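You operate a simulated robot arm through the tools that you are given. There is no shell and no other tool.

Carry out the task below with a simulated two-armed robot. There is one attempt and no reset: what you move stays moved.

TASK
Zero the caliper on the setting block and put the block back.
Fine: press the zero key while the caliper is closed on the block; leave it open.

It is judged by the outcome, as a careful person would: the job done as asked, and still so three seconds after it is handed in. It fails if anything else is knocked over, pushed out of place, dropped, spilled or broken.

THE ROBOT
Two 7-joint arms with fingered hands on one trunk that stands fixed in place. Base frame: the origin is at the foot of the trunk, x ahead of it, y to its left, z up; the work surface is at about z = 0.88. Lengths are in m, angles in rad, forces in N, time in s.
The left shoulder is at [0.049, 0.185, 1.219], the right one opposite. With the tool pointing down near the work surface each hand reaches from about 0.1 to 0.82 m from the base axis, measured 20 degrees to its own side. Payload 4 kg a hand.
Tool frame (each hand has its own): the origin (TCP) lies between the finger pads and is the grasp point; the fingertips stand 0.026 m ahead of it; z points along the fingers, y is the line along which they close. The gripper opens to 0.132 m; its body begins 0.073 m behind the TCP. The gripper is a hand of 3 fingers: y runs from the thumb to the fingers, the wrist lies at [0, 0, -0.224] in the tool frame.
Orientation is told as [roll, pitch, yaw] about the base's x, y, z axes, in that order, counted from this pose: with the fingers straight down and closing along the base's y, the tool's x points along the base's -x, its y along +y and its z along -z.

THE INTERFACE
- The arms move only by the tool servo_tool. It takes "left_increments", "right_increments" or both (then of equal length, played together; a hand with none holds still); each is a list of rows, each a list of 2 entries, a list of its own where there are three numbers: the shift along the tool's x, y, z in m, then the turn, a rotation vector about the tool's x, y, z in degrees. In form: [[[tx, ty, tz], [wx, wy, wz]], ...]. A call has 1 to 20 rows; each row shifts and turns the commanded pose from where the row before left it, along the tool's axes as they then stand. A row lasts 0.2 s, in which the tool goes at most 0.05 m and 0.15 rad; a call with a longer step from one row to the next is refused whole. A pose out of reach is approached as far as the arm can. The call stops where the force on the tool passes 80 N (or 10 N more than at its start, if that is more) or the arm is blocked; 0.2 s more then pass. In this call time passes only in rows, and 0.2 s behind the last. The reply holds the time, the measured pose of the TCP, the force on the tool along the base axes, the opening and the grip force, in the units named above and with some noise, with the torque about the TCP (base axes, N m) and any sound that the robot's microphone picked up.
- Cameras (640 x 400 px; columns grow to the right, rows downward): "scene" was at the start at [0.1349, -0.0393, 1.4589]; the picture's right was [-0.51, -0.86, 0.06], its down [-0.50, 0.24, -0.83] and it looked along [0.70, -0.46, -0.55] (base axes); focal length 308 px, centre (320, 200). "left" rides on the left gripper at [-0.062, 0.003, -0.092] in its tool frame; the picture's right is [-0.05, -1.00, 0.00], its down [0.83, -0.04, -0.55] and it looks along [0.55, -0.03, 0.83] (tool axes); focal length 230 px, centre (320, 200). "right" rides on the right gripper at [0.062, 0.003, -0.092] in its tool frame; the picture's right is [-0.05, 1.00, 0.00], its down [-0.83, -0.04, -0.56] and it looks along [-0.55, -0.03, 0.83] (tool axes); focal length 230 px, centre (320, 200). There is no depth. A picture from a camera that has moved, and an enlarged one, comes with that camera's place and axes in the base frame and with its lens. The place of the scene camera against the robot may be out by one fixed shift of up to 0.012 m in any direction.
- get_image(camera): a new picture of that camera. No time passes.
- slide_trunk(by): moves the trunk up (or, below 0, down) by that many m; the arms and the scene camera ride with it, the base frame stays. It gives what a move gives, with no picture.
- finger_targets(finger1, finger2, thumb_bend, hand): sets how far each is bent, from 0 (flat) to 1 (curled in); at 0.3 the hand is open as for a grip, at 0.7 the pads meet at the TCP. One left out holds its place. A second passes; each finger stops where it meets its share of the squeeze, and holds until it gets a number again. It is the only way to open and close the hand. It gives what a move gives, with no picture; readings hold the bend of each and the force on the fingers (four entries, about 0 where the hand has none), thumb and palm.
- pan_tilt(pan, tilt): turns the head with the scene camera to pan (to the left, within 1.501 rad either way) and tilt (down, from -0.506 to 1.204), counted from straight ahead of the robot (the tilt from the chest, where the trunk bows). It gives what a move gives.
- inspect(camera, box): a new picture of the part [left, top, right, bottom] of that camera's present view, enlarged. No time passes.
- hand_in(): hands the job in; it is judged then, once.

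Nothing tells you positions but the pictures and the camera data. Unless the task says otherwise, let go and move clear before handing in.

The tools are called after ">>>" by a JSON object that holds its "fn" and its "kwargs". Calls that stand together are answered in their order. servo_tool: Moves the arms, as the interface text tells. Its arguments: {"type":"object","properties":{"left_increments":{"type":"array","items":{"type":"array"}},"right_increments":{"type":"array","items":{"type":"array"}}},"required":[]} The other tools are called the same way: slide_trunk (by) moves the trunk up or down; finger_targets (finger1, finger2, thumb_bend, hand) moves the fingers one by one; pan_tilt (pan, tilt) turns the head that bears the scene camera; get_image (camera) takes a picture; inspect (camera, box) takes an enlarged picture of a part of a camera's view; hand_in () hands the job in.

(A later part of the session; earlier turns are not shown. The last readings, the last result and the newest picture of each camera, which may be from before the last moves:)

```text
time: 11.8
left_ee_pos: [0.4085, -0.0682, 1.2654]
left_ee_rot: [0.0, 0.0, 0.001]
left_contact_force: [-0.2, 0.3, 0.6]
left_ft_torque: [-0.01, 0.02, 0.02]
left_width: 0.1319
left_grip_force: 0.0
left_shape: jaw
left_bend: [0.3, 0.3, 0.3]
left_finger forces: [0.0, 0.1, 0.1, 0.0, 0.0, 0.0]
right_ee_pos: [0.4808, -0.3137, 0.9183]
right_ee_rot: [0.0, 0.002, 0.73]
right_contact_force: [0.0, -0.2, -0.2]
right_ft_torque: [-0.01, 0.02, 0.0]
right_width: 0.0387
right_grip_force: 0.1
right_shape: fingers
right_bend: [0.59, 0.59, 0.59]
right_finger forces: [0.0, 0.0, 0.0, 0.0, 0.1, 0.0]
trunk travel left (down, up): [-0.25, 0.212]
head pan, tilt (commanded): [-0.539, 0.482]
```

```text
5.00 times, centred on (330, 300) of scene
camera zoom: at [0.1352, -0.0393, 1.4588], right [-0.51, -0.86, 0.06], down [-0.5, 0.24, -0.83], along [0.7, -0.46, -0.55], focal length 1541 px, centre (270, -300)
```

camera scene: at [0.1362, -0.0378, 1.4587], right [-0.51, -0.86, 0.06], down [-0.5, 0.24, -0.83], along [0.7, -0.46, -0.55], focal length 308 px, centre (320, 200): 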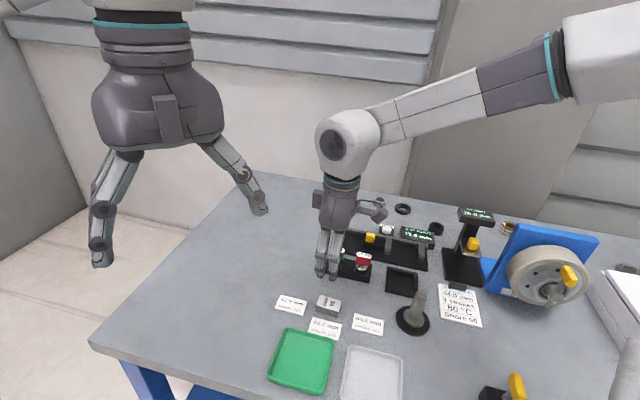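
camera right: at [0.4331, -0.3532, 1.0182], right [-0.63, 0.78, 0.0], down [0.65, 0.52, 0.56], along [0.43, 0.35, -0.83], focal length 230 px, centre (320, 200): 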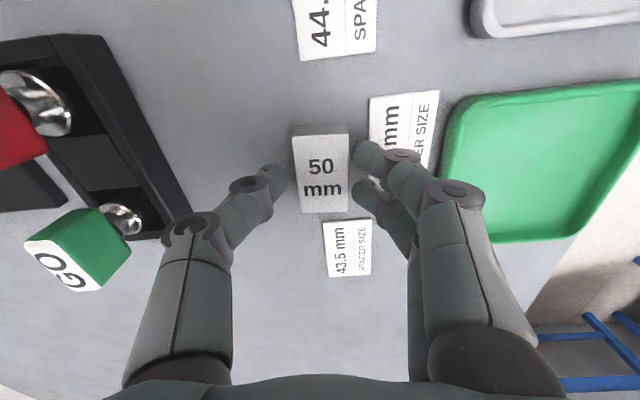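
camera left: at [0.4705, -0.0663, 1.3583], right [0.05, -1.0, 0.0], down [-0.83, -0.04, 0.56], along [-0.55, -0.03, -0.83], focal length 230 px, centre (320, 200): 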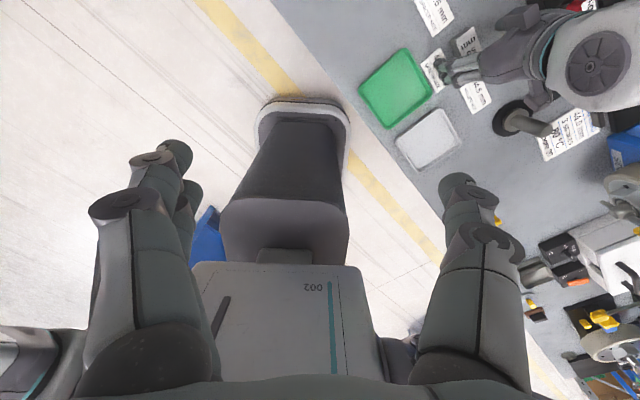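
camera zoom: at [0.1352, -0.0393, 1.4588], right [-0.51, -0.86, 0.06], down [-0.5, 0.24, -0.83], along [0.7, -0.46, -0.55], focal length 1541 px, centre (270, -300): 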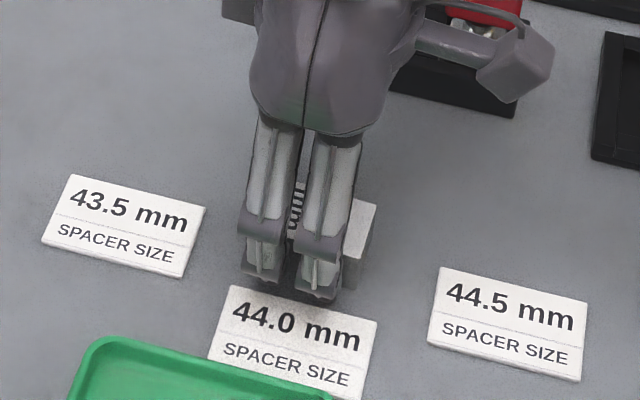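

Still no contact force. I'll lower 3 mm more, then close on the block.

>>> {"fn": "servo_tool", "kwargs": {"right_increments": [[[0, 0, 0.003], [0, 0, 0]]]}}

>>> {"fn": "finger_targets", "kwargs": {"hand": "right", "finger1": 0.62, "finger2": 0.62, "thumb_bend": 0.62}}

>>> {"fn": "inspect", "kwargs": {"camera": "right", "box": [240, 110, 440, 235]}}

>>> {"fn": "inspect", "kwargs": {"camera": "scene", "box": [290, 260, 370, 340]}}

```text
time: 12.2
left_ee_pos: [0.4076, -0.069, 1.2658]
left_ee_rot: [0.0, 0.0, 0.0]
left_contact_force: [0.9, 0.9, 0.0]
left_ft_torque: [-0.03, 0.0, 0.0]
left_width: 0.1319
left_grip_force: 0.0
left_shape: jaw
left_bend: [0.3, 0.3, 0.3]
left_finger forces: [0.0, 0.1, 0.0, 0.0, 0.0, 0.0]
right_ee_pos: [0.482, -0.3127, 0.9158]
right_ee_rot: [0.001, 0.0, 0.729]
right_contact_force: [0.0, -0.2, -0.4]
right_ft_torque: [-0.01, -0.03, 0.03]
right_width: 0.0387
right_grip_force: 0.0
right_shape: fingers
right_bend: [0.59, 0.59, 0.59]
right_finger forces: [0.0, 0.0, 0.1, 0.0, 0.0, 0.0]
trunk travel left (down, up): [-0.25, 0.212]
head pan, tilt (commanded): [-0.539, 0.482]
```

```text
time: 13.2
left_ee_pos: [0.4086, -0.0696, 1.2656]
left_ee_rot: [-0.001, -0.001, 0.0]
left_contact_force: [0.4, -0.2, -1.0]
left_ft_torque: [0.01, -0.04, 0.02]
left_width: 0.1317
left_grip_force: 0.1
left_shape: jaw
left_bend: [0.3, 0.3, 0.3]
left_finger forces: [0.1, 0.0, 0.0, 0.0, 0.0, 0.0]
right_ee_pos: [0.4816, -0.3138, 0.917]
right_ee_rot: [-0.002, -0.001, 0.73]
right_contact_force: [0.0, 0.6, -0.3]
right_ft_torque: [0.01, 0.02, -0.02]
right_width: 0.032
right_grip_force: 1.2
right_shape: fingers
right_bend: [0.61, 0.61, 0.62]
right_finger forces: [0.6, 0.7, 0.1, 0.1, 0.9, 0.1]
trunk travel left (down, up): [-0.25, 0.212]
head pan, tilt (commanded): [-0.539, 0.482]
```

```text
3.20 times, centred on (340, 172) of right
camera zoom: at [0.4326, -0.3524, 1.0084], right [-0.63, 0.78, 0.0], down [0.65, 0.52, 0.56], along [0.43, 0.35, -0.83], focal length 736 px, centre (256, 288)
```

zoom: 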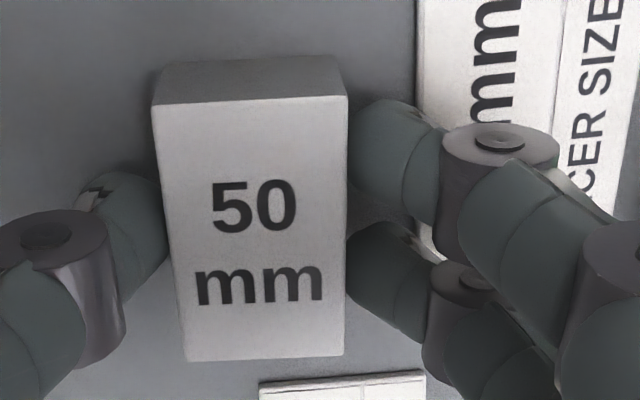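

```text
5.00 times, centred on (330, 300) of scene
camera zoom: at [0.1352, -0.0392, 1.4588], right [-0.51, -0.86, 0.06], down [-0.5, 0.24, -0.83], along [0.7, -0.46, -0.55], focal length 1541 px, centre (270, -300)
```

zoom: 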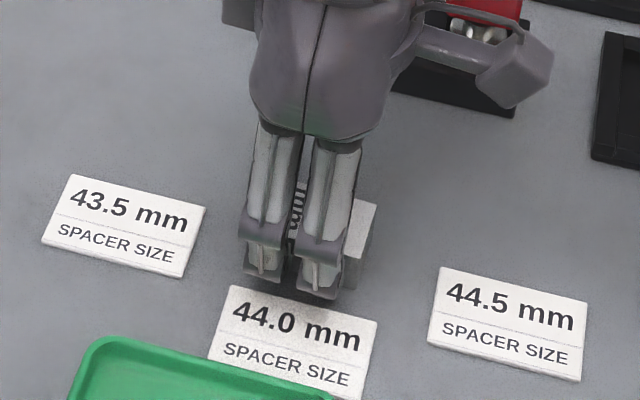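

Light contact on both sides. I'll firm up the grip now.

>>> {"fn": "finger_targets", "kwargs": {"hand": "right", "finger1": 0.68, "finger2": 0.68, "thumb_bend": 0.68}}

>>> {"fn": "inspect", "kwargs": {"camera": "right", "box": [240, 110, 440, 235]}}

```text
time: 14.2
left_ee_pos: [0.4085, -0.0687, 1.2661]
left_ee_rot: [0.0, 0.001, 0.0]
left_contact_force: [-0.4, -0.3, 0.5]
left_ft_torque: [0.0, 0.01, 0.02]
left_width: 0.1319
left_grip_force: 0.0
left_shape: jaw
left_bend: [0.3, 0.3, 0.3]
left_finger forces: [0.0, 0.0, 0.1, 0.0, 0.0, 0.0]
right_ee_pos: [0.481, -0.3141, 0.9164]
right_ee_rot: [0.0, 0.001, 0.728]
right_contact_force: [-0.4, 0.5, -0.2]
right_ft_torque: [-0.01, 0.01, -0.01]
right_width: 0.0292
right_grip_force: 8.6
right_shape: fingers
right_bend: [0.62, 0.62, 0.64]
right_finger forces: [4.0, 4.3, 0.0, 0.0, 8.1, 0.0]
trunk travel left (down, up): [-0.25, 0.212]
head pan, tilt (commanded): [-0.539, 0.482]
```

```text
3.20 times, centred on (340, 172) of right
camera zoom: at [0.4326, -0.3526, 1.0083], right [-0.63, 0.78, 0.0], down [0.65, 0.52, 0.56], along [0.43, 0.35, -0.83], focal length 736 px, centre (256, 288)
```

zoom: 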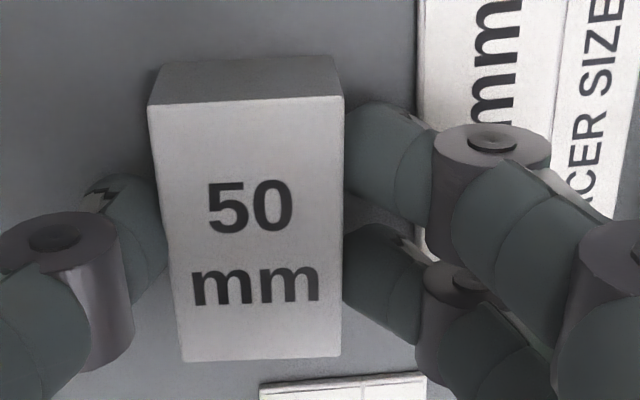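

The block is held at about 8.6 N, centred on the TCP. I'll squeeze a touch more, lift straight up to about z = 1.04, and verify it is held.

>>> {"fn": "finger_targets", "kwargs": {"hand": "right", "finger1": 0.74, "finger2": 0.74, "thumb_bend": 0.74}}

>>> {"fn": "servo_tool", "kwargs": {"right_increments": [[[0, 0, -0.008], [0, 0, 0]], [[0, 0, -0.015], [0, 0, 0]], [[0, 0, -0.025], [0, 0, 0]], [[0, 0, -0.025], [0, 0, 0]], [[0, 0, -0.025], [0, 0, 0]], [[0, 0, -0.025], [0, 0, 0]]]}}

>>> {"fn": "inspect", "kwargs": {"camera": "right", "box": [240, 110, 440, 235]}}

>>> {"fn": "inspect", "kwargs": {"camera": "scene", "box": [270, 200, 430, 340]}}

```text
time: 15.2
left_ee_pos: [0.4087, -0.0692, 1.2658]
left_ee_rot: [-0.001, 0.0, 0.0]
left_contact_force: [-0.5, 0.1, 0.1]
left_ft_torque: [-0.02, 0.02, -0.01]
left_width: 0.1319
left_grip_force: 0.1
left_shape: jaw
left_bend: [0.3, 0.3, 0.3]
left_finger forces: [0.1, 0.0, 0.0, 0.0, 0.0, 0.0]
right_ee_pos: [0.4806, -0.3137, 0.9155]
right_ee_rot: [0.0, 0.0, 0.73]
right_contact_force: [0.5, 0.5, -0.1]
right_ft_torque: [0.03, 0.02, 0.0]
right_width: 0.0279
right_grip_force: 18.9
right_shape: fingers
right_bend: [0.69, 0.69, 0.66]
right_finger forces: [9.4, 9.3, 0.0, 0.0, 19.0, 0.0]
trunk travel left (down, up): [-0.25, 0.212]
head pan, tilt (commanded): [-0.539, 0.482]
```

```text
time: 16.6
left_ee_pos: [0.4081, -0.0677, 1.2662]
left_ee_rot: [0.0, -0.001, -0.001]
left_contact_force: [-0.2, -0.5, -0.4]
left_ft_torque: [0.02, -0.03, 0.01]
left_width: 0.132
left_grip_force: 0.0
left_shape: jaw
left_bend: [0.3, 0.3, 0.3]
left_finger forces: [0.1, 0.0, 0.0, 0.0, 0.0, 0.0]
right_ee_pos: [0.4802, -0.3135, 1.0399]
right_ee_rot: [-0.002, -0.001, 0.729]
right_contact_force: [-0.6, 0.4, -2.8]
right_ft_torque: [-0.01, -0.02, -0.02]
right_width: 0.0277
right_grip_force: 18.9
right_shape: fingers
right_bend: [0.69, 0.69, 0.66]
right_finger forces: [9.4, 9.5, 0.1, 0.1, 19.0, 0.0]
trunk travel left (down, up): [-0.25, 0.212]
head pan, tilt (commanded): [-0.539, 0.482]
```

```text
3.20 times, centred on (340, 172) of right
camera zoom: at [0.4322, -0.3528, 1.1322], right [-0.63, 0.78, 0.0], down [0.65, 0.52, 0.56], along [0.43, 0.35, -0.83], focal length 736 px, centre (256, 288)
```

zoom: 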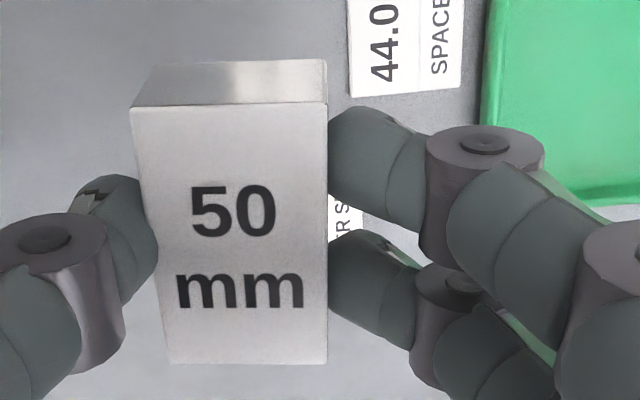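

```text
2.86 times, centred on (350, 270) of scene
camera zoom: at [0.1344, -0.0391, 1.459], right [-0.51, -0.86, 0.06], down [-0.5, 0.24, -0.83], along [0.7, -0.46, -0.55], focal length 881 px, centre (234, 0)
```

zoom: 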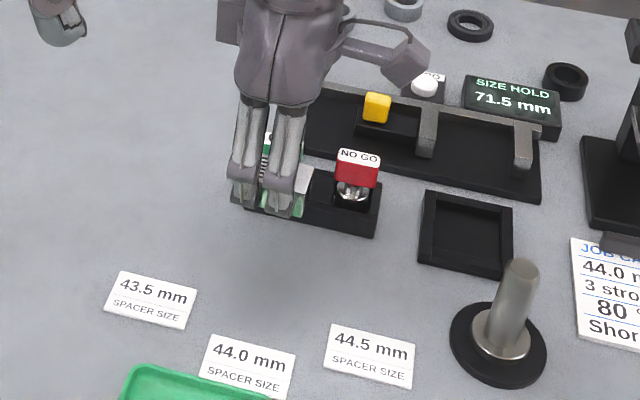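

The block is lifted and held securely (about 0.28 kg, grip 19 N). I'll carry it across at z = 1.04 to above the caliper gap and turn to the beam angle.

>>> {"fn": "servo_tool", "kwargs": {"right_increments": [[[0.01, -0.0165, -0.005], [0, 0, 0]], [[0.0199, -0.0329, 0], [0, 0, 0]], [[0.0199, -0.0329, 0], [0, 0, 0]], [[0.0199, -0.0329, 0], [0, 0, 0]], [[0.0199, -0.0329, 0], [0, 0, 0]], [[0.0199, -0.0329, 0], [0, 0, 0]], [[0.0199, -0.0329, 0], [0, 0, 0]], [[0.01, -0.0164, 0], [0, 0, 0]], [[0, 0, 0], [0, 0, -3.7]]]}}

>>> {"fn": "get_image", "kwargs": {"camera": "right"}}

>>> {"fn": "get_image", "kwargs": {"camera": "scene"}}

```text
time: 18.6
left_ee_pos: [0.4086, -0.068, 1.2656]
left_ee_rot: [0.0, 0.0, 0.0]
left_contact_force: [-0.5, 0.1, 0.0]
left_ft_torque: [0.01, 0.0, -0.01]
left_width: 0.132
left_grip_force: 0.1
left_shape: jaw
left_bend: [0.3, 0.3, 0.3]
left_finger forces: [0.0, 0.0, 0.0, 0.1, 0.0, 0.1]
right_ee_pos: [0.5313, -0.5802, 1.0444]
right_ee_rot: [0.0, -0.001, 0.794]
right_contact_force: [1.1, 0.1, -2.6]
right_ft_torque: [0.01, 0.03, 0.01]
right_width: 0.0278
right_grip_force: 18.9
right_shape: fingers
right_bend: [0.69, 0.69, 0.66]
right_finger forces: [9.4, 9.4, 0.0, 0.0, 18.8, 0.0]
trunk travel left (down, up): [-0.25, 0.212]
head pan, tilt (commanded): [-0.539, 0.482]
```

```text
taken
camera right: at [0.4854, -0.6202, 1.1363], right [-0.68, 0.74, 0.0], down [0.61, 0.56, 0.56], along [0.41, 0.38, -0.83], focal length 230 px, centre (320, 200)
```

right: 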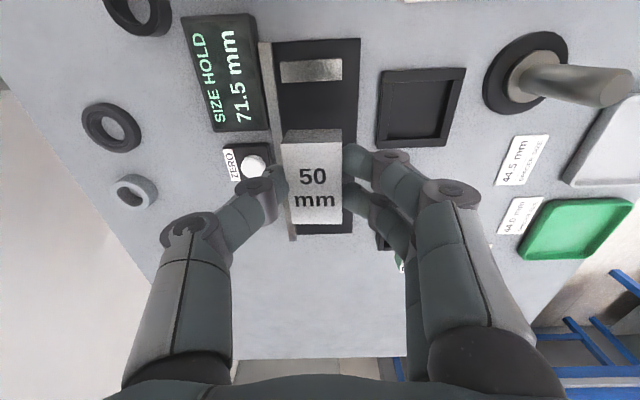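

```text
taken
camera scene: at [0.1351, -0.0393, 1.4589], right [-0.51, -0.86, 0.06], down [-0.5, 0.24, -0.83], along [0.7, -0.45, -0.55], focal length 308 px, centre (320, 200)
```

scene: 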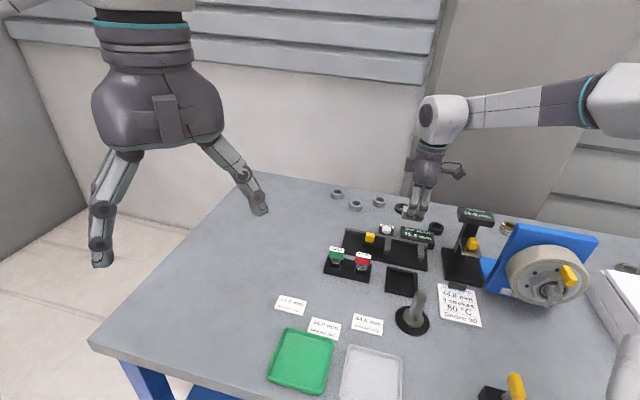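

The block is above the caliper; I'll zoom to fix the exact position of the fixed jaw, beam edge and base plate from here.

>>> {"fn": "inspect", "kwargs": {"camera": "right", "box": [200, 20, 400, 145]}}

>>> {"fn": "inspect", "kwargs": {"camera": "right", "box": [220, 130, 380, 250]}}

>>> {"fn": "inspect", "kwargs": {"camera": "scene", "box": [330, 140, 490, 280]}}

```text
3.20 times, centred on (300, 82) of right
camera zoom: at [0.4854, -0.6202, 1.1363], right [-0.68, 0.74, 0.0], down [0.61, 0.56, 0.56], along [0.41, 0.38, -0.83], focal length 736 px, centre (384, 576)
```

zoom: 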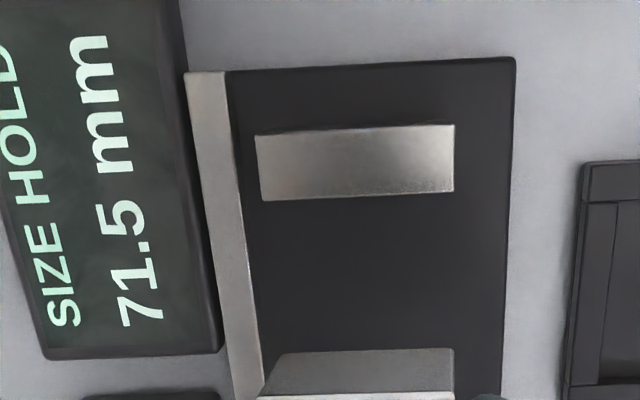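

```text
3.33 times, centred on (300, 190) of right
camera zoom: at [0.4854, -0.6202, 1.1363], right [-0.68, 0.74, 0.0], down [0.61, 0.56, 0.56], along [0.41, 0.38, -0.83], focal length 767 px, centre (387, 233)
```

zoom: 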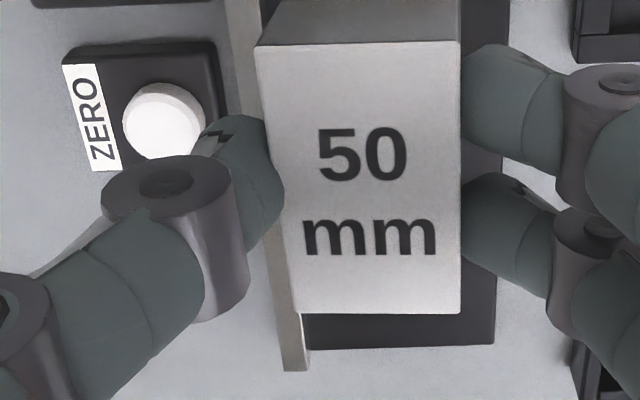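

```text
2.86 times, centred on (410, 210) of scene
camera zoom: at [0.1351, -0.0393, 1.4589], right [-0.51, -0.86, 0.06], down [-0.5, 0.24, -0.83], along [0.7, -0.45, -0.55], focal length 881 px, centre (63, 171)
```

zoom: 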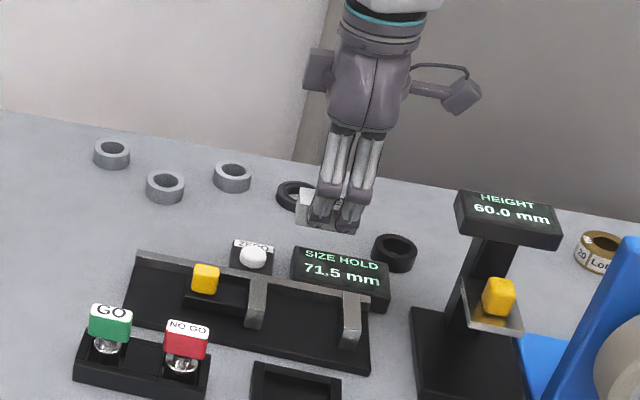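

The fixed jaw face is about 11 mm from the block end and the alignment is within a fraction of a degree. I'll move 7 mm outward from the beam to give the thumb room, then lower to just above the base plate.

>>> {"fn": "servo_tool", "kwargs": {"right_increments": [[[0, 0.007, 0], [0, 0, 0]], [[0, 0, 0.02], [0, 0, 0]], [[0, 0, 0.02], [0, 0, 0]], [[0, 0, 0.02], [0, 0, 0]], [[0, 0, 0.02], [0, 0, 0]], [[0, 0, 0.018], [0, 0, 0]]]}}

>>> {"fn": "get_image", "kwargs": {"camera": "right"}}

>>> {"fn": "inspect", "kwargs": {"camera": "scene", "box": [330, 180, 490, 280]}}

```text
time: 20.0
left_ee_pos: [0.4089, -0.0692, 1.2648]
left_ee_rot: [0.001, -0.001, 0.0]
left_contact_force: [0.0, 0.0, 0.5]
left_ft_torque: [0.03, 0.01, 0.03]
left_width: 0.1321
left_grip_force: 0.1
left_shape: jaw
left_bend: [0.3, 0.3, 0.3]
left_finger forces: [0.0, 0.1, 0.1, 0.1, 0.0, 0.0]
right_ee_pos: [0.5263, -0.575, 0.9456]
right_ee_rot: [0.001, -0.001, 0.793]
right_contact_force: [0.0, -0.6, -3.0]
right_ft_torque: [-0.02, 0.05, 0.01]
right_width: 0.0276
right_grip_force: 18.5
right_shape: fingers
right_bend: [0.69, 0.69, 0.66]
right_finger forces: [9.3, 9.3, 0.0, 0.1, 18.8, 0.0]
trunk travel left (down, up): [-0.25, 0.212]
head pan, tilt (commanded): [-0.539, 0.482]
```

```text
taken
camera right: at [0.4807, -0.6161, 1.0374], right [-0.68, 0.74, 0.0], down [0.61, 0.56, 0.56], along [0.41, 0.38, -0.83], focal length 230 px, centre (320, 200)
```

right: 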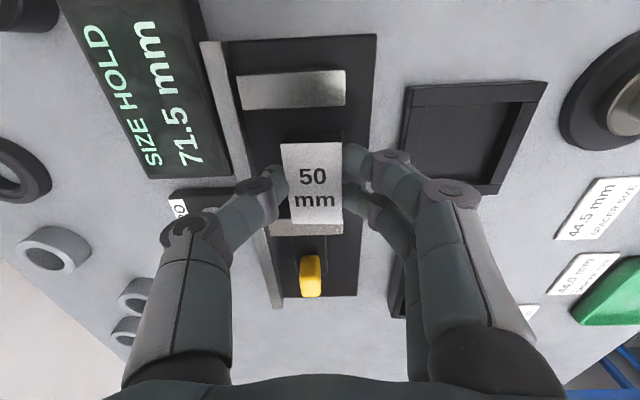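

```text
4.00 times, centred on (410, 230) of scene
camera zoom: at [0.1357, -0.0399, 1.4587], right [-0.51, -0.86, 0.06], down [-0.5, 0.24, -0.83], along [0.7, -0.45, -0.55], focal length 1233 px, centre (-40, 80)
```

zoom: 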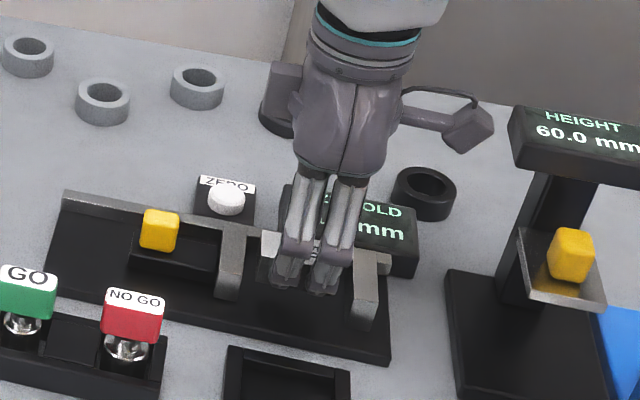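

The block is between the jaws, just above the plate. I'll check clearances close-up before the last few millimetres.

>>> {"fn": "inspect", "kwargs": {"camera": "right", "box": [200, 50, 400, 175]}}

>>> {"fn": "inspect", "kwargs": {"camera": "right", "box": [220, 170, 400, 310]}}

>>> {"fn": "inspect", "kwargs": {"camera": "scene", "box": [380, 220, 440, 270]}}

```text
3.20 times, centred on (300, 112) of right
camera zoom: at [0.4807, -0.6161, 1.0374], right [-0.68, 0.74, 0.0], down [0.61, 0.56, 0.56], along [0.41, 0.38, -0.83], focal length 736 px, centre (384, 480)
```

zoom: 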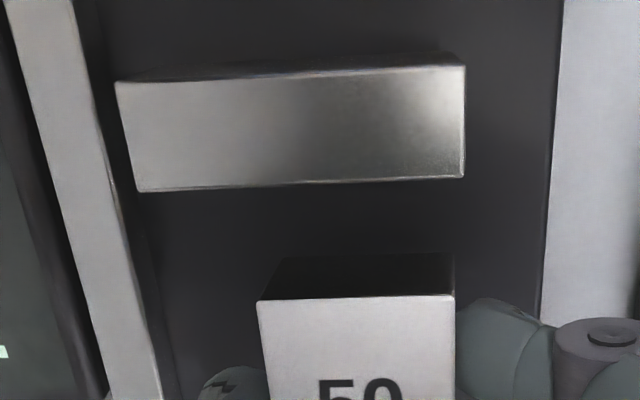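

```text
2.86 times, centred on (310, 240) of right
camera zoom: at [0.4807, -0.6161, 1.0374], right [-0.68, 0.74, 0.0], down [0.61, 0.56, 0.56], along [0.41, 0.38, -0.83], focal length 657 px, centre (349, 86)
```

zoom: 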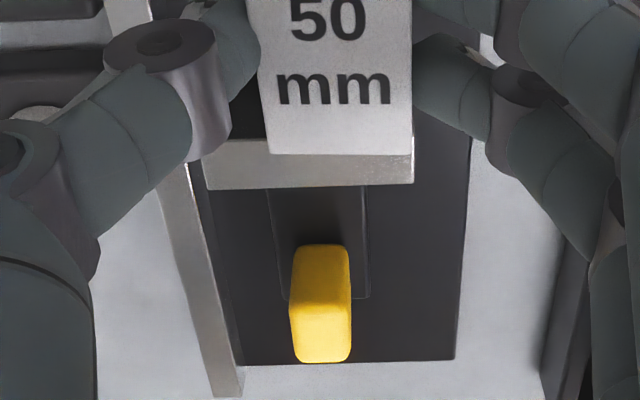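

```text
8.00 times, centred on (410, 245) of scene
camera zoom: at [0.1357, -0.0399, 1.4587], right [-0.51, -0.86, 0.06], down [-0.5, 0.24, -0.83], along [0.7, -0.45, -0.55], focal length 2466 px, centre (-400, -160)
```

zoom: 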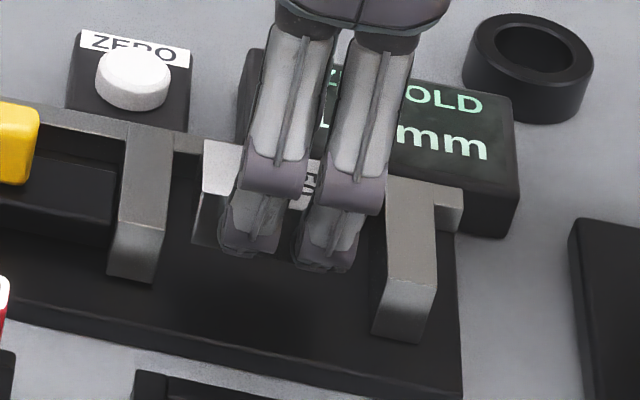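

Clearances are about 9–11 mm at each jaw. I'll lower in small steps until the block touches the plate.

>>> {"fn": "servo_tool", "kwargs": {"right_increments": [[[0, 0, 0.006], [0, 0, 0]], [[0, 0, 0.005], [0, 0, 0]], [[0, 0, 0.003], [0, 0, 0]]]}}

```text
time: 20.8
left_ee_pos: [0.4082, -0.0693, 1.2665]
left_ee_rot: [0.0, 0.001, 0.0]
left_contact_force: [-0.1, 0.4, 0.1]
left_ft_torque: [0.05, 0.0, 0.02]
left_width: 0.1319
left_grip_force: 0.0
left_shape: jaw
left_bend: [0.3, 0.3, 0.3]
left_finger forces: [0.0, 0.0, 0.0, 0.0, 0.0, 0.0]
right_ee_pos: [0.526, -0.5734, 0.932]
right_ee_rot: [0.001, 0.0, 0.794]
right_contact_force: [-0.2, -0.6, -2.7]
right_ft_torque: [0.01, 0.01, 0.0]
right_width: 0.0278
right_grip_force: 19.1
right_shape: fingers
right_bend: [0.69, 0.69, 0.66]
right_finger forces: [9.3, 9.3, 0.0, 0.1, 18.8, 0.1]
trunk travel left (down, up): [-0.25, 0.212]
head pan, tilt (commanded): [-0.539, 0.482]
```

>>> {"fn": "servo_tool", "kwargs": {"right_increments": [[[0, 0, 0.002], [0, 0, 0]], [[0, 0, 0.002], [0, 0, 0]]]}}

```text
time: 21.4
left_ee_pos: [0.4088, -0.0701, 1.2661]
left_ee_rot: [0.001, 0.002, -0.001]
left_contact_force: [0.3, -0.4, 0.3]
left_ft_torque: [0.04, -0.01, 0.03]
left_width: 0.132
left_grip_force: 0.1
left_shape: jaw
left_bend: [0.3, 0.3, 0.3]
left_finger forces: [0.1, 0.0, 0.1, 0.0, 0.0, 0.0]
right_ee_pos: [0.5257, -0.5735, 0.9287]
right_ee_rot: [-0.002, 0.0, 0.795]
right_contact_force: [-0.2, 0.6, -3.1]
right_ft_torque: [-0.02, 0.03, 0.01]
right_width: 0.0279
right_grip_force: 19.1
right_shape: fingers
right_bend: [0.69, 0.69, 0.66]
right_finger forces: [9.3, 9.3, 0.0, 0.0, 18.8, 0.1]
trunk travel left (down, up): [-0.25, 0.212]
head pan, tilt (commanded): [-0.539, 0.482]
```

I see no contact yet at TCP z = 0.929; the plate should be a few millimetres below. I continue in 2 mm steps.

>>> {"fn": "servo_tool", "kwargs": {"right_increments": [[[0, 0, 0.002], [0, 0, 0]], [[0, 0, 0.0015], [0, 0, 0]]]}}

>>> {"fn": "inspect", "kwargs": {"camera": "scene", "box": [380, 220, 440, 270]}}

```text
time: 22.0
left_ee_pos: [0.4076, -0.0682, 1.2665]
left_ee_rot: [-0.001, -0.003, 0.001]
left_contact_force: [0.2, 0.3, 1.0]
left_ft_torque: [0.03, 0.0, 0.01]
left_width: 0.1319
left_grip_force: 0.0
left_shape: jaw
left_bend: [0.3, 0.3, 0.3]
left_finger forces: [0.0, 0.0, 0.1, 0.0, 0.1, 0.1]
right_ee_pos: [0.5259, -0.5747, 0.9247]
right_ee_rot: [0.0, 0.001, 0.794]
right_contact_force: [-1.1, -0.2, 2.8]
right_ft_torque: [-0.06, -0.06, 0.02]
right_width: 0.0276
right_grip_force: 19.1
right_shape: fingers
right_bend: [0.69, 0.69, 0.66]
right_finger forces: [9.5, 9.7, 0.0, 0.0, 19.1, 0.0]
trunk travel left (down, up): [-0.25, 0.212]
head pan, tilt (commanded): [-0.539, 0.482]
```

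```text
8.00 times, centred on (410, 245) of scene
camera zoom: at [0.1346, -0.039, 1.459], right [-0.51, -0.86, 0.06], down [-0.5, 0.24, -0.83], along [0.7, -0.46, -0.55], focal length 2466 px, centre (-400, -160)
```

zoom: 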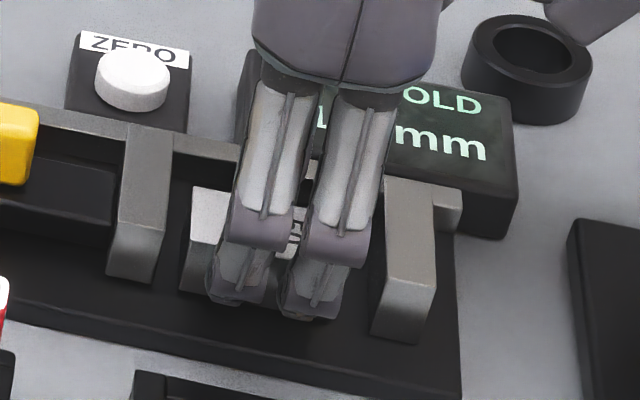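

The block now rests on the plate (force reversed to +2.8 N). I'll release it by opening each finger a little.

>>> {"fn": "finger_targets", "kwargs": {"hand": "right", "finger1": 0.59, "finger2": 0.59, "thumb_bend": 0.59}}

>>> {"fn": "inspect", "kwargs": {"camera": "right", "box": [220, 100, 420, 240]}}

```text
time: 23.0
left_ee_pos: [0.4079, -0.0687, 1.2659]
left_ee_rot: [-0.001, 0.001, 0.0]
left_contact_force: [0.4, -0.4, 0.1]
left_ft_torque: [0.0, -0.03, 0.0]
left_width: 0.1318
left_grip_force: 0.0
left_shape: jaw
left_bend: [0.3, 0.3, 0.3]
left_finger forces: [0.0, 0.0, 0.1, 0.0, 0.0, 0.0]
right_ee_pos: [0.526, -0.5735, 0.9236]
right_ee_rot: [0.001, 0.001, 0.796]
right_contact_force: [-0.3, 0.1, 0.5]
right_ft_torque: [-0.05, -0.01, -0.03]
right_width: 0.0373
right_grip_force: 0.1
right_shape: fingers
right_bend: [0.59, 0.59, 0.59]
right_finger forces: [0.1, 0.0, 0.1, 0.1, 0.0, 0.0]
trunk travel left (down, up): [-0.25, 0.212]
head pan, tilt (commanded): [-0.539, 0.482]
```

```text
2.86 times, centred on (320, 170) of right
camera zoom: at [0.4797, -0.6154, 1.0166], right [-0.68, 0.74, 0.0], down [0.61, 0.56, 0.56], along [0.41, 0.38, -0.83], focal length 657 px, centre (320, 286)
```

zoom: 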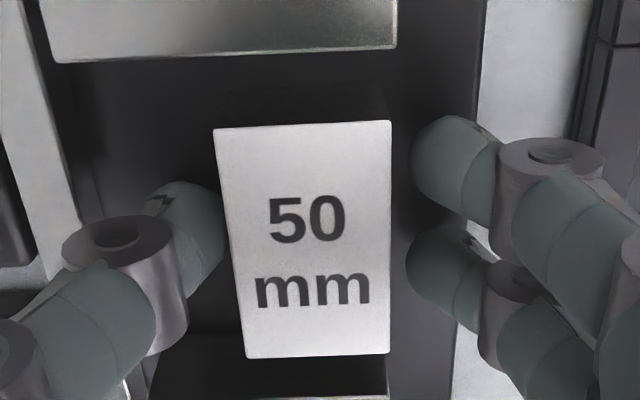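

The block is released and stands squarely between the jaws. I'll shift 1.5 mm off the thumb side and lift the hand away.

>>> {"fn": "servo_tool", "kwargs": {"right_increments": [[[0, -0.0015, 0], [0, 0, 0]], [[0, 0, -0.006], [0, 0, 0]], [[0, 0, -0.015], [0, 0, 0]], [[0, 0, -0.025], [0, 0, 0]], [[0, 0, -0.03], [0, 0, 0]], [[0, 0, -0.03], [0, 0, 0]]]}}

>>> {"fn": "get_image", "kwargs": {"camera": "right"}}

>>> {"fn": "inspect", "kwargs": {"camera": "scene", "box": [330, 180, 490, 280]}}

```text
time: 24.4
left_ee_pos: [0.408, -0.0682, 1.2664]
left_ee_rot: [-0.001, -0.001, 0.001]
left_contact_force: [0.3, 0.0, 0.5]
left_ft_torque: [-0.02, 0.0, -0.01]
left_width: 0.1319
left_grip_force: 0.0
left_shape: jaw
left_bend: [0.3, 0.3, 0.3]
left_finger forces: [0.0, 0.0, 0.0, 0.1, 0.0, 0.0]
right_ee_pos: [0.5271, -0.5739, 1.0321]
right_ee_rot: [0.0, 0.001, 0.793]
right_contact_force: [-0.3, 0.1, 0.1]
right_ft_torque: [0.0, 0.0, 0.03]
right_width: 0.0374
right_grip_force: 0.1
right_shape: fingers
right_bend: [0.59, 0.59, 0.59]
right_finger forces: [0.0, 0.1, 0.0, 0.0, 0.0, 0.0]
trunk travel left (down, up): [-0.25, 0.212]
head pan, tilt (commanded): [-0.539, 0.482]
```

```text
taken
camera right: at [0.4813, -0.6162, 1.1243], right [-0.68, 0.74, 0.0], down [0.61, 0.56, 0.55], along [0.41, 0.37, -0.83], focal length 230 px, centre (320, 200)
```

right: 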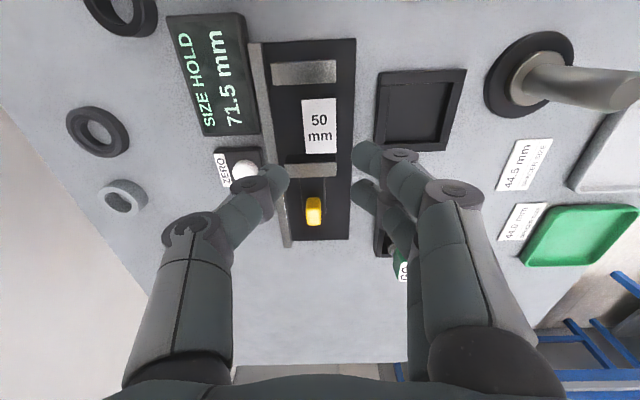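

```text
4.00 times, centred on (410, 230) of scene
camera zoom: at [0.1345, -0.0387, 1.459], right [-0.51, -0.86, 0.06], down [-0.5, 0.24, -0.83], along [0.7, -0.46, -0.55], focal length 1233 px, centre (-40, 80)
```

zoom: 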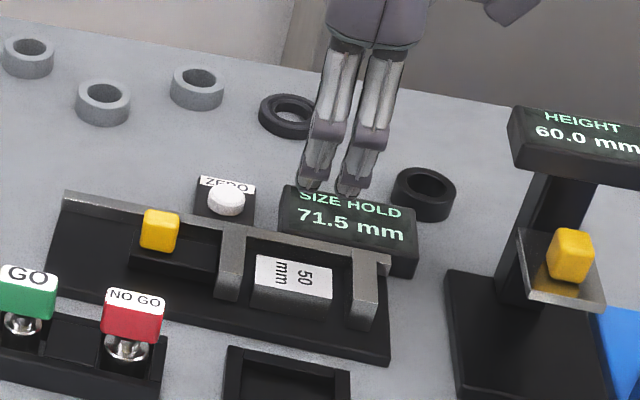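

The block stands between the jaws. Next I'll locate the yellow slider tab and ZERO key precisely from this view.

>>> {"fn": "inspect", "kwargs": {"camera": "right", "box": [200, 120, 400, 260]}}

>>> {"fn": "inspect", "kwargs": {"camera": "right", "box": [240, 30, 380, 250]}}

```text
2.86 times, centred on (300, 190) of right
camera zoom: at [0.4813, -0.6162, 1.1243], right [-0.68, 0.74, 0.0], down [0.61, 0.56, 0.55], along [0.41, 0.37, -0.83], focal length 657 px, centre (377, 229)
```

zoom: 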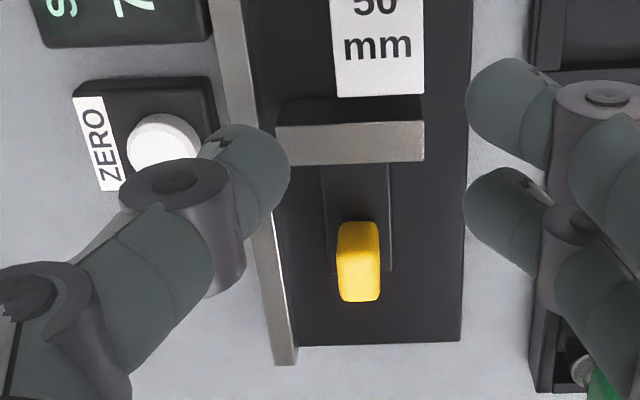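

```text
1.82 times, centred on (310, 140) of right
camera zoom: at [0.4813, -0.6162, 1.1243], right [-0.68, 0.74, 0.0], down [0.61, 0.56, 0.55], along [0.41, 0.37, -0.83], focal length 418 px, centre (338, 309)
```

zoom: 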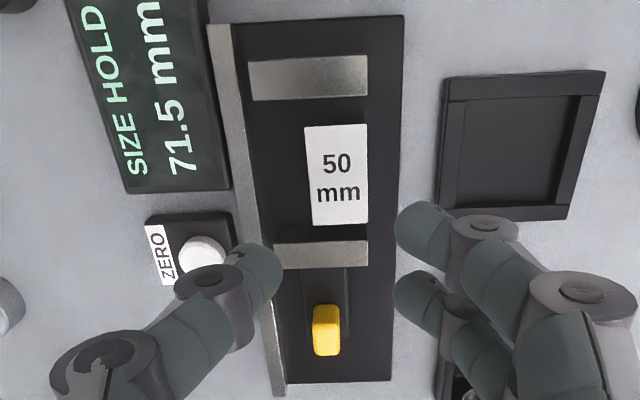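

The tab centre is at about [0.6035, -0.513], with room for the thumb between it and the jaw. I'll turn the hand 90° so it closes along the beam direction and move above the tab.

>>> {"fn": "servo_tool", "kwargs": {"right_increments": [[[0, 0, -0.002], [0, 0, 8.2]], [[0, 0, 0], [0, 0, 8.2]], [[0, 0, 0], [0, 0, 8.2]], [[0, 0, 0], [0, 0, 8.2]], [[0, 0, 0], [0, 0, 8.2]], [[0, 0, 0], [0, 0, 8.2]], [[0, 0, 0], [0, 0, 8.2]], [[0, 0, 0], [0, 0, 8.2]], [[0, 0, 0], [0, 0, 8.2]], [[0, 0, 0], [0, 0, 8.2]], [[0, 0, 0], [0, 0, 8.0]], [[-0.003, 0.024, 0], [0, 0, 0]], [[-0.003, 0.024, 0], [0, 0, 0]], [[-0.003, 0.024, 0], [0, 0, 0]], [[-0.003, 0.025, 0], [0, 0, 0]]]}}

>>> {"fn": "finger_targets", "kwargs": {"hand": "right", "finger1": 0.54, "finger2": 0.54, "thumb_bend": 0.54}}

>>> {"fn": "get_image", "kwargs": {"camera": "right"}}

>>> {"fn": "get_image", "kwargs": {"camera": "scene"}}

```text
time: 27.6
left_ee_pos: [0.4104, -0.0685, 1.2656]
left_ee_rot: [-0.001, -0.001, -0.002]
left_contact_force: [-0.3, 0.5, 0.5]
left_ft_torque: [0.01, -0.01, -0.01]
left_width: 0.1317
left_grip_force: 0.1
left_shape: jaw
left_bend: [0.3, 0.3, 0.3]
left_finger forces: [0.1, 0.1, 0.0, 0.0, 0.1, 0.0]
right_ee_pos: [0.6038, -0.5134, 1.0319]
right_ee_rot: [-0.001, 0.001, -0.776]
right_contact_force: [-0.2, 0.2, 0.6]
right_ft_torque: [0.01, -0.01, 0.01]
right_width: 0.0377
right_grip_force: 0.1
right_shape: fingers
right_bend: [0.59, 0.59, 0.59]
right_finger forces: [0.0, 0.1, 0.0, 0.0, 0.1, 0.0]
trunk travel left (down, up): [-0.25, 0.212]
head pan, tilt (commanded): [-0.539, 0.482]
```

```text
time: 28.6
left_ee_pos: [0.4086, -0.0681, 1.265]
left_ee_rot: [0.001, -0.001, 0.0]
left_contact_force: [-0.1, 0.2, 0.4]
left_ft_torque: [-0.01, -0.04, -0.02]
left_width: 0.1318
left_grip_force: 0.0
left_shape: jaw
left_bend: [0.3, 0.3, 0.3]
left_finger forces: [0.0, 0.0, 0.0, 0.0, 0.0, 0.0]
right_ee_pos: [0.6031, -0.5136, 1.0329]
right_ee_rot: [0.0, 0.0, -0.777]
right_contact_force: [0.2, 0.8, 0.0]
right_ft_torque: [0.02, 0.03, -0.04]
right_width: 0.0538
right_grip_force: 0.1
right_shape: fingers
right_bend: [0.54, 0.54, 0.54]
right_finger forces: [0.0, 0.0, 0.0, 0.0, 0.1, 0.1]
trunk travel left (down, up): [-0.25, 0.212]
head pan, tilt (commanded): [-0.539, 0.482]
```

```text
taken
camera right: at [0.5611, -0.4687, 1.125], right [0.74, 0.68, 0.0], down [0.56, -0.61, 0.55], along [0.38, -0.41, -0.83], focal length 230 px, centre (320, 200)
```

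right: 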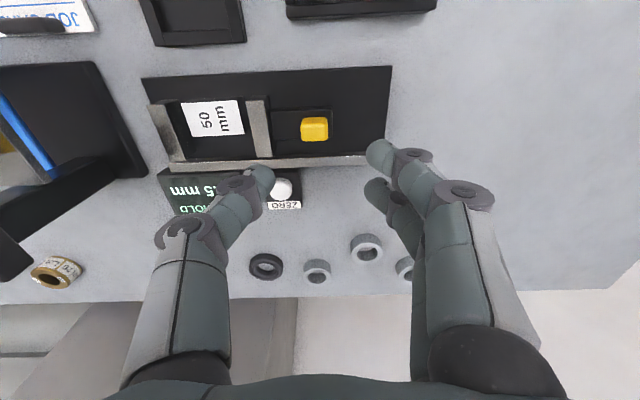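

```text
taken
camera scene: at [0.1352, -0.0392, 1.4588], right [-0.51, -0.86, 0.06], down [-0.5, 0.24, -0.83], along [0.7, -0.46, -0.55], focal length 308 px, centre (320, 200)
```

scene: 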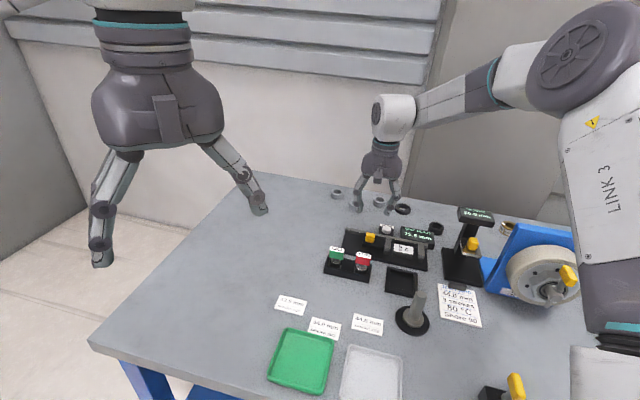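

The hand is above the tab with a clear view of the caliper. I'll zoom to align before lowering.

>>> {"fn": "inspect", "kwargs": {"camera": "right", "box": [140, 60, 400, 222]}}

>>> {"fn": "inspect", "kwargs": {"camera": "right", "box": [250, 90, 350, 165]}}

```text
2.46 times, centred on (270, 141) of right
camera zoom: at [0.5611, -0.4687, 1.125], right [0.74, 0.68, 0.0], down [0.56, -0.61, 0.55], along [0.38, -0.41, -0.83], focal length 566 px, centre (443, 345)
```

zoom: 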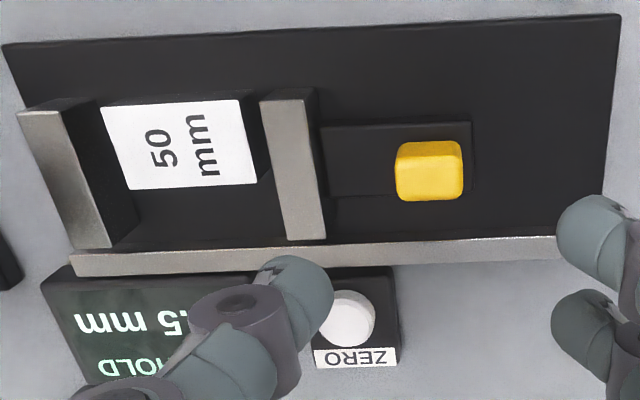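

```text
5.33 times, centred on (300, 128) of right
camera zoom: at [0.5611, -0.4687, 1.125], right [0.74, 0.68, 0.0], down [0.56, -0.61, 0.55], along [0.38, -0.41, -0.83], focal length 1227 px, centre (427, 587)
```

zoom: 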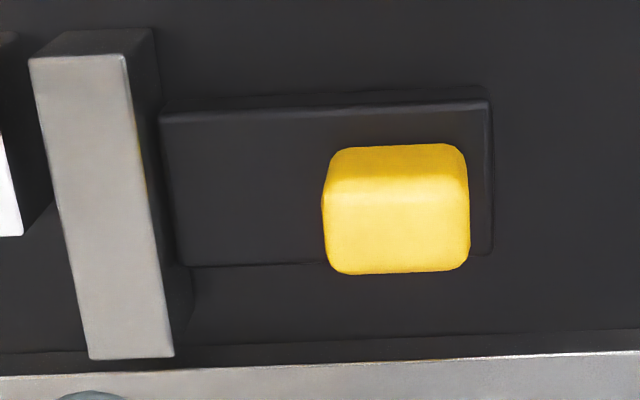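

The tab is about 5 mm toward the jaw from my hand centre. I'll correct that and lower so the fingertips straddle the tab above the slider box.

>>> {"fn": "servo_tool", "kwargs": {"right_increments": [[[-0.001, -0.005, 0.0], [0, 0, 0]], [[0, 0, 0.02], [0, 0, 0]], [[0, 0, 0.02], [0, 0, 0]], [[0, 0, 0.02], [0, 0, 0]], [[0, 0, 0.015], [0, 0, 0]]]}}

>>> {"fn": "get_image", "kwargs": {"camera": "right"}}

>>> {"fn": "inspect", "kwargs": {"camera": "scene", "box": [330, 180, 490, 280]}}

```text
time: 29.8
left_ee_pos: [0.4082, -0.0686, 1.2646]
left_ee_rot: [0.0, 0.0, 0.001]
left_contact_force: [0.7, -0.2, -0.3]
left_ft_torque: [0.0, -0.01, -0.01]
left_width: 0.1318
left_grip_force: 0.2
left_shape: jaw
left_bend: [0.3, 0.3, 0.3]
left_finger forces: [0.1, 0.0, 0.1, 0.0, 0.0, 0.0]
right_ee_pos: [0.6013, -0.5175, 0.9568]
right_ee_rot: [0.0, -0.002, -0.777]
right_contact_force: [0.3, 0.6, -0.2]
right_ft_torque: [0.0, 0.01, 0.06]
right_width: 0.0537
right_grip_force: 0.0
right_shape: fingers
right_bend: [0.54, 0.54, 0.54]
right_finger forces: [0.1, 0.1, 0.1, 0.0, 0.1, 0.1]
trunk travel left (down, up): [-0.25, 0.212]
head pan, tilt (commanded): [-0.539, 0.482]
```

```text
taken
camera right: at [0.5588, -0.473, 1.0495], right [0.74, 0.68, 0.0], down [0.56, -0.61, 0.55], along [0.38, -0.41, -0.83], focal length 230 px, centre (320, 200)
```

right: 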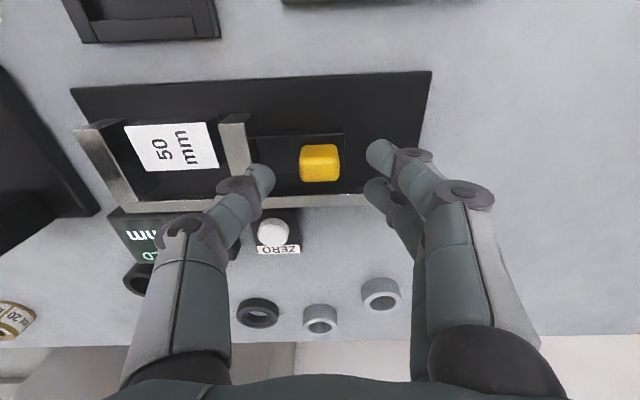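

```text
4.00 times, centred on (410, 230) of scene
camera zoom: at [0.1357, -0.0395, 1.4588], right [-0.51, -0.86, 0.06], down [-0.5, 0.24, -0.83], along [0.7, -0.45, -0.55], focal length 1233 px, centre (-40, 80)
```

zoom: 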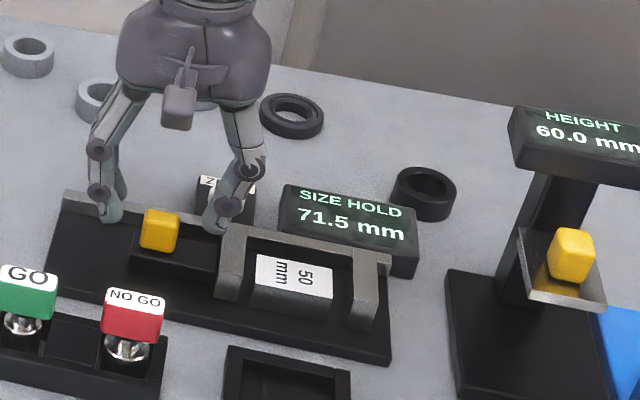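

The thumb would be tight against the jaw at this opening, so I'll narrow the hand slightly, recheck, then lower.

>>> {"fn": "finger_targets", "kwargs": {"hand": "right", "finger1": 0.58, "finger2": 0.58, "thumb_bend": 0.58}}

>>> {"fn": "inspect", "kwargs": {"camera": "right", "box": [200, 100, 440, 250]}}

```text
time: 30.8
left_ee_pos: [0.407, -0.0677, 1.2646]
left_ee_rot: [-0.001, 0.001, 0.0]
left_contact_force: [0.1, -0.3, 0.3]
left_ft_torque: [0.01, -0.01, 0.02]
left_width: 0.132
left_grip_force: 0.1
left_shape: jaw
left_bend: [0.3, 0.3, 0.3]
left_finger forces: [0.1, 0.1, 0.0, 0.1, 0.1, 0.1]
right_ee_pos: [0.6006, -0.5186, 0.9575]
right_ee_rot: [0.0, 0.002, -0.775]
right_contact_force: [-0.4, 0.5, -0.1]
right_ft_torque: [0.02, 0.0, 0.01]
right_width: 0.0452
right_grip_force: 0.0
right_shape: fingers
right_bend: [0.57, 0.57, 0.57]
right_finger forces: [0.0, 0.0, 0.1, 0.0, 0.0, 0.1]
trunk travel left (down, up): [-0.25, 0.212]
head pan, tilt (commanded): [-0.539, 0.482]
```

```text
2.67 times, centred on (320, 175) of right
camera zoom: at [0.5584, -0.4728, 1.0499], right [0.74, 0.68, 0.0], down [0.56, -0.61, 0.55], along [0.38, -0.41, -0.83], focal length 614 px, centre (320, 267)
```

zoom: 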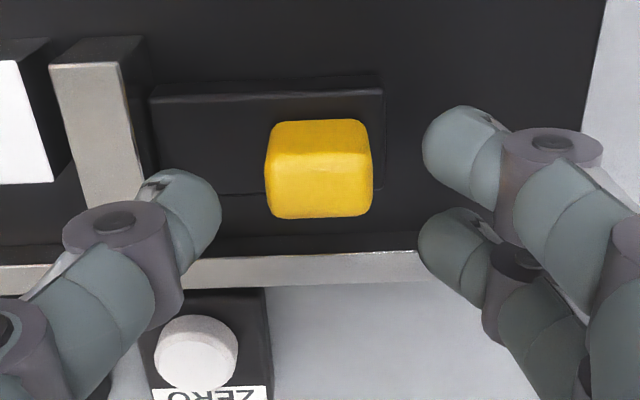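

The tab is centred between thumb and fingers. I'll lower 14 mm and then close gently on it.

>>> {"fn": "servo_tool", "kwargs": {"right_increments": [[[0, 0, 0.005], [0, 0, 0]], [[0, 0, 0.005], [0, 0, 0]], [[0, 0, 0.004], [0, 0, 0]]]}}

>>> {"fn": "inspect", "kwargs": {"camera": "right", "box": [200, 100, 440, 250]}}

>>> {"fn": "inspect", "kwargs": {"camera": "scene", "box": [340, 200, 440, 270]}}

```text
time: 31.6
left_ee_pos: [0.4079, -0.0686, 1.2655]
left_ee_rot: [-0.001, 0.001, -0.003]
left_contact_force: [0.4, 0.8, -0.5]
left_ft_torque: [-0.02, 0.01, -0.01]
left_width: 0.132
left_grip_force: 0.0
left_shape: jaw
left_bend: [0.3, 0.3, 0.3]
left_finger forces: [0.0, 0.1, 0.0, 0.1, 0.0, 0.0]
right_ee_pos: [0.6001, -0.518, 0.9438]
right_ee_rot: [0.001, -0.001, -0.776]
right_contact_force: [0.3, 0.3, 0.5]
right_ft_torque: [-0.02, -0.01, 0.03]
right_width: 0.0452
right_grip_force: 0.0
right_shape: fingers
right_bend: [0.57, 0.57, 0.57]
right_finger forces: [0.0, 0.1, 0.0, 0.1, 0.1, 0.0]
trunk travel left (down, up): [-0.25, 0.212]
head pan, tilt (commanded): [-0.539, 0.482]
```

```text
2.67 times, centred on (320, 175) of right
camera zoom: at [0.5586, -0.473, 1.036], right [0.74, 0.68, 0.0], down [0.56, -0.61, 0.55], along [0.37, -0.41, -0.83], focal length 614 px, centre (320, 267)
```

zoom: 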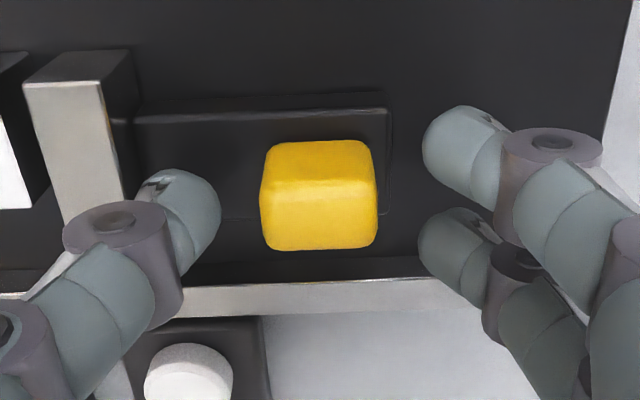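

```text
5.71 times, centred on (390, 235) of scene
camera zoom: at [0.1351, -0.0393, 1.4588], right [-0.51, -0.86, 0.06], down [-0.5, 0.24, -0.83], along [0.7, -0.46, -0.55], focal length 1761 px, centre (-80, 0)
```

zoom: 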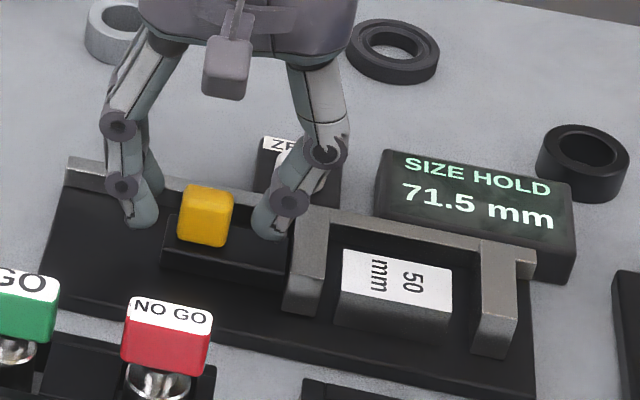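

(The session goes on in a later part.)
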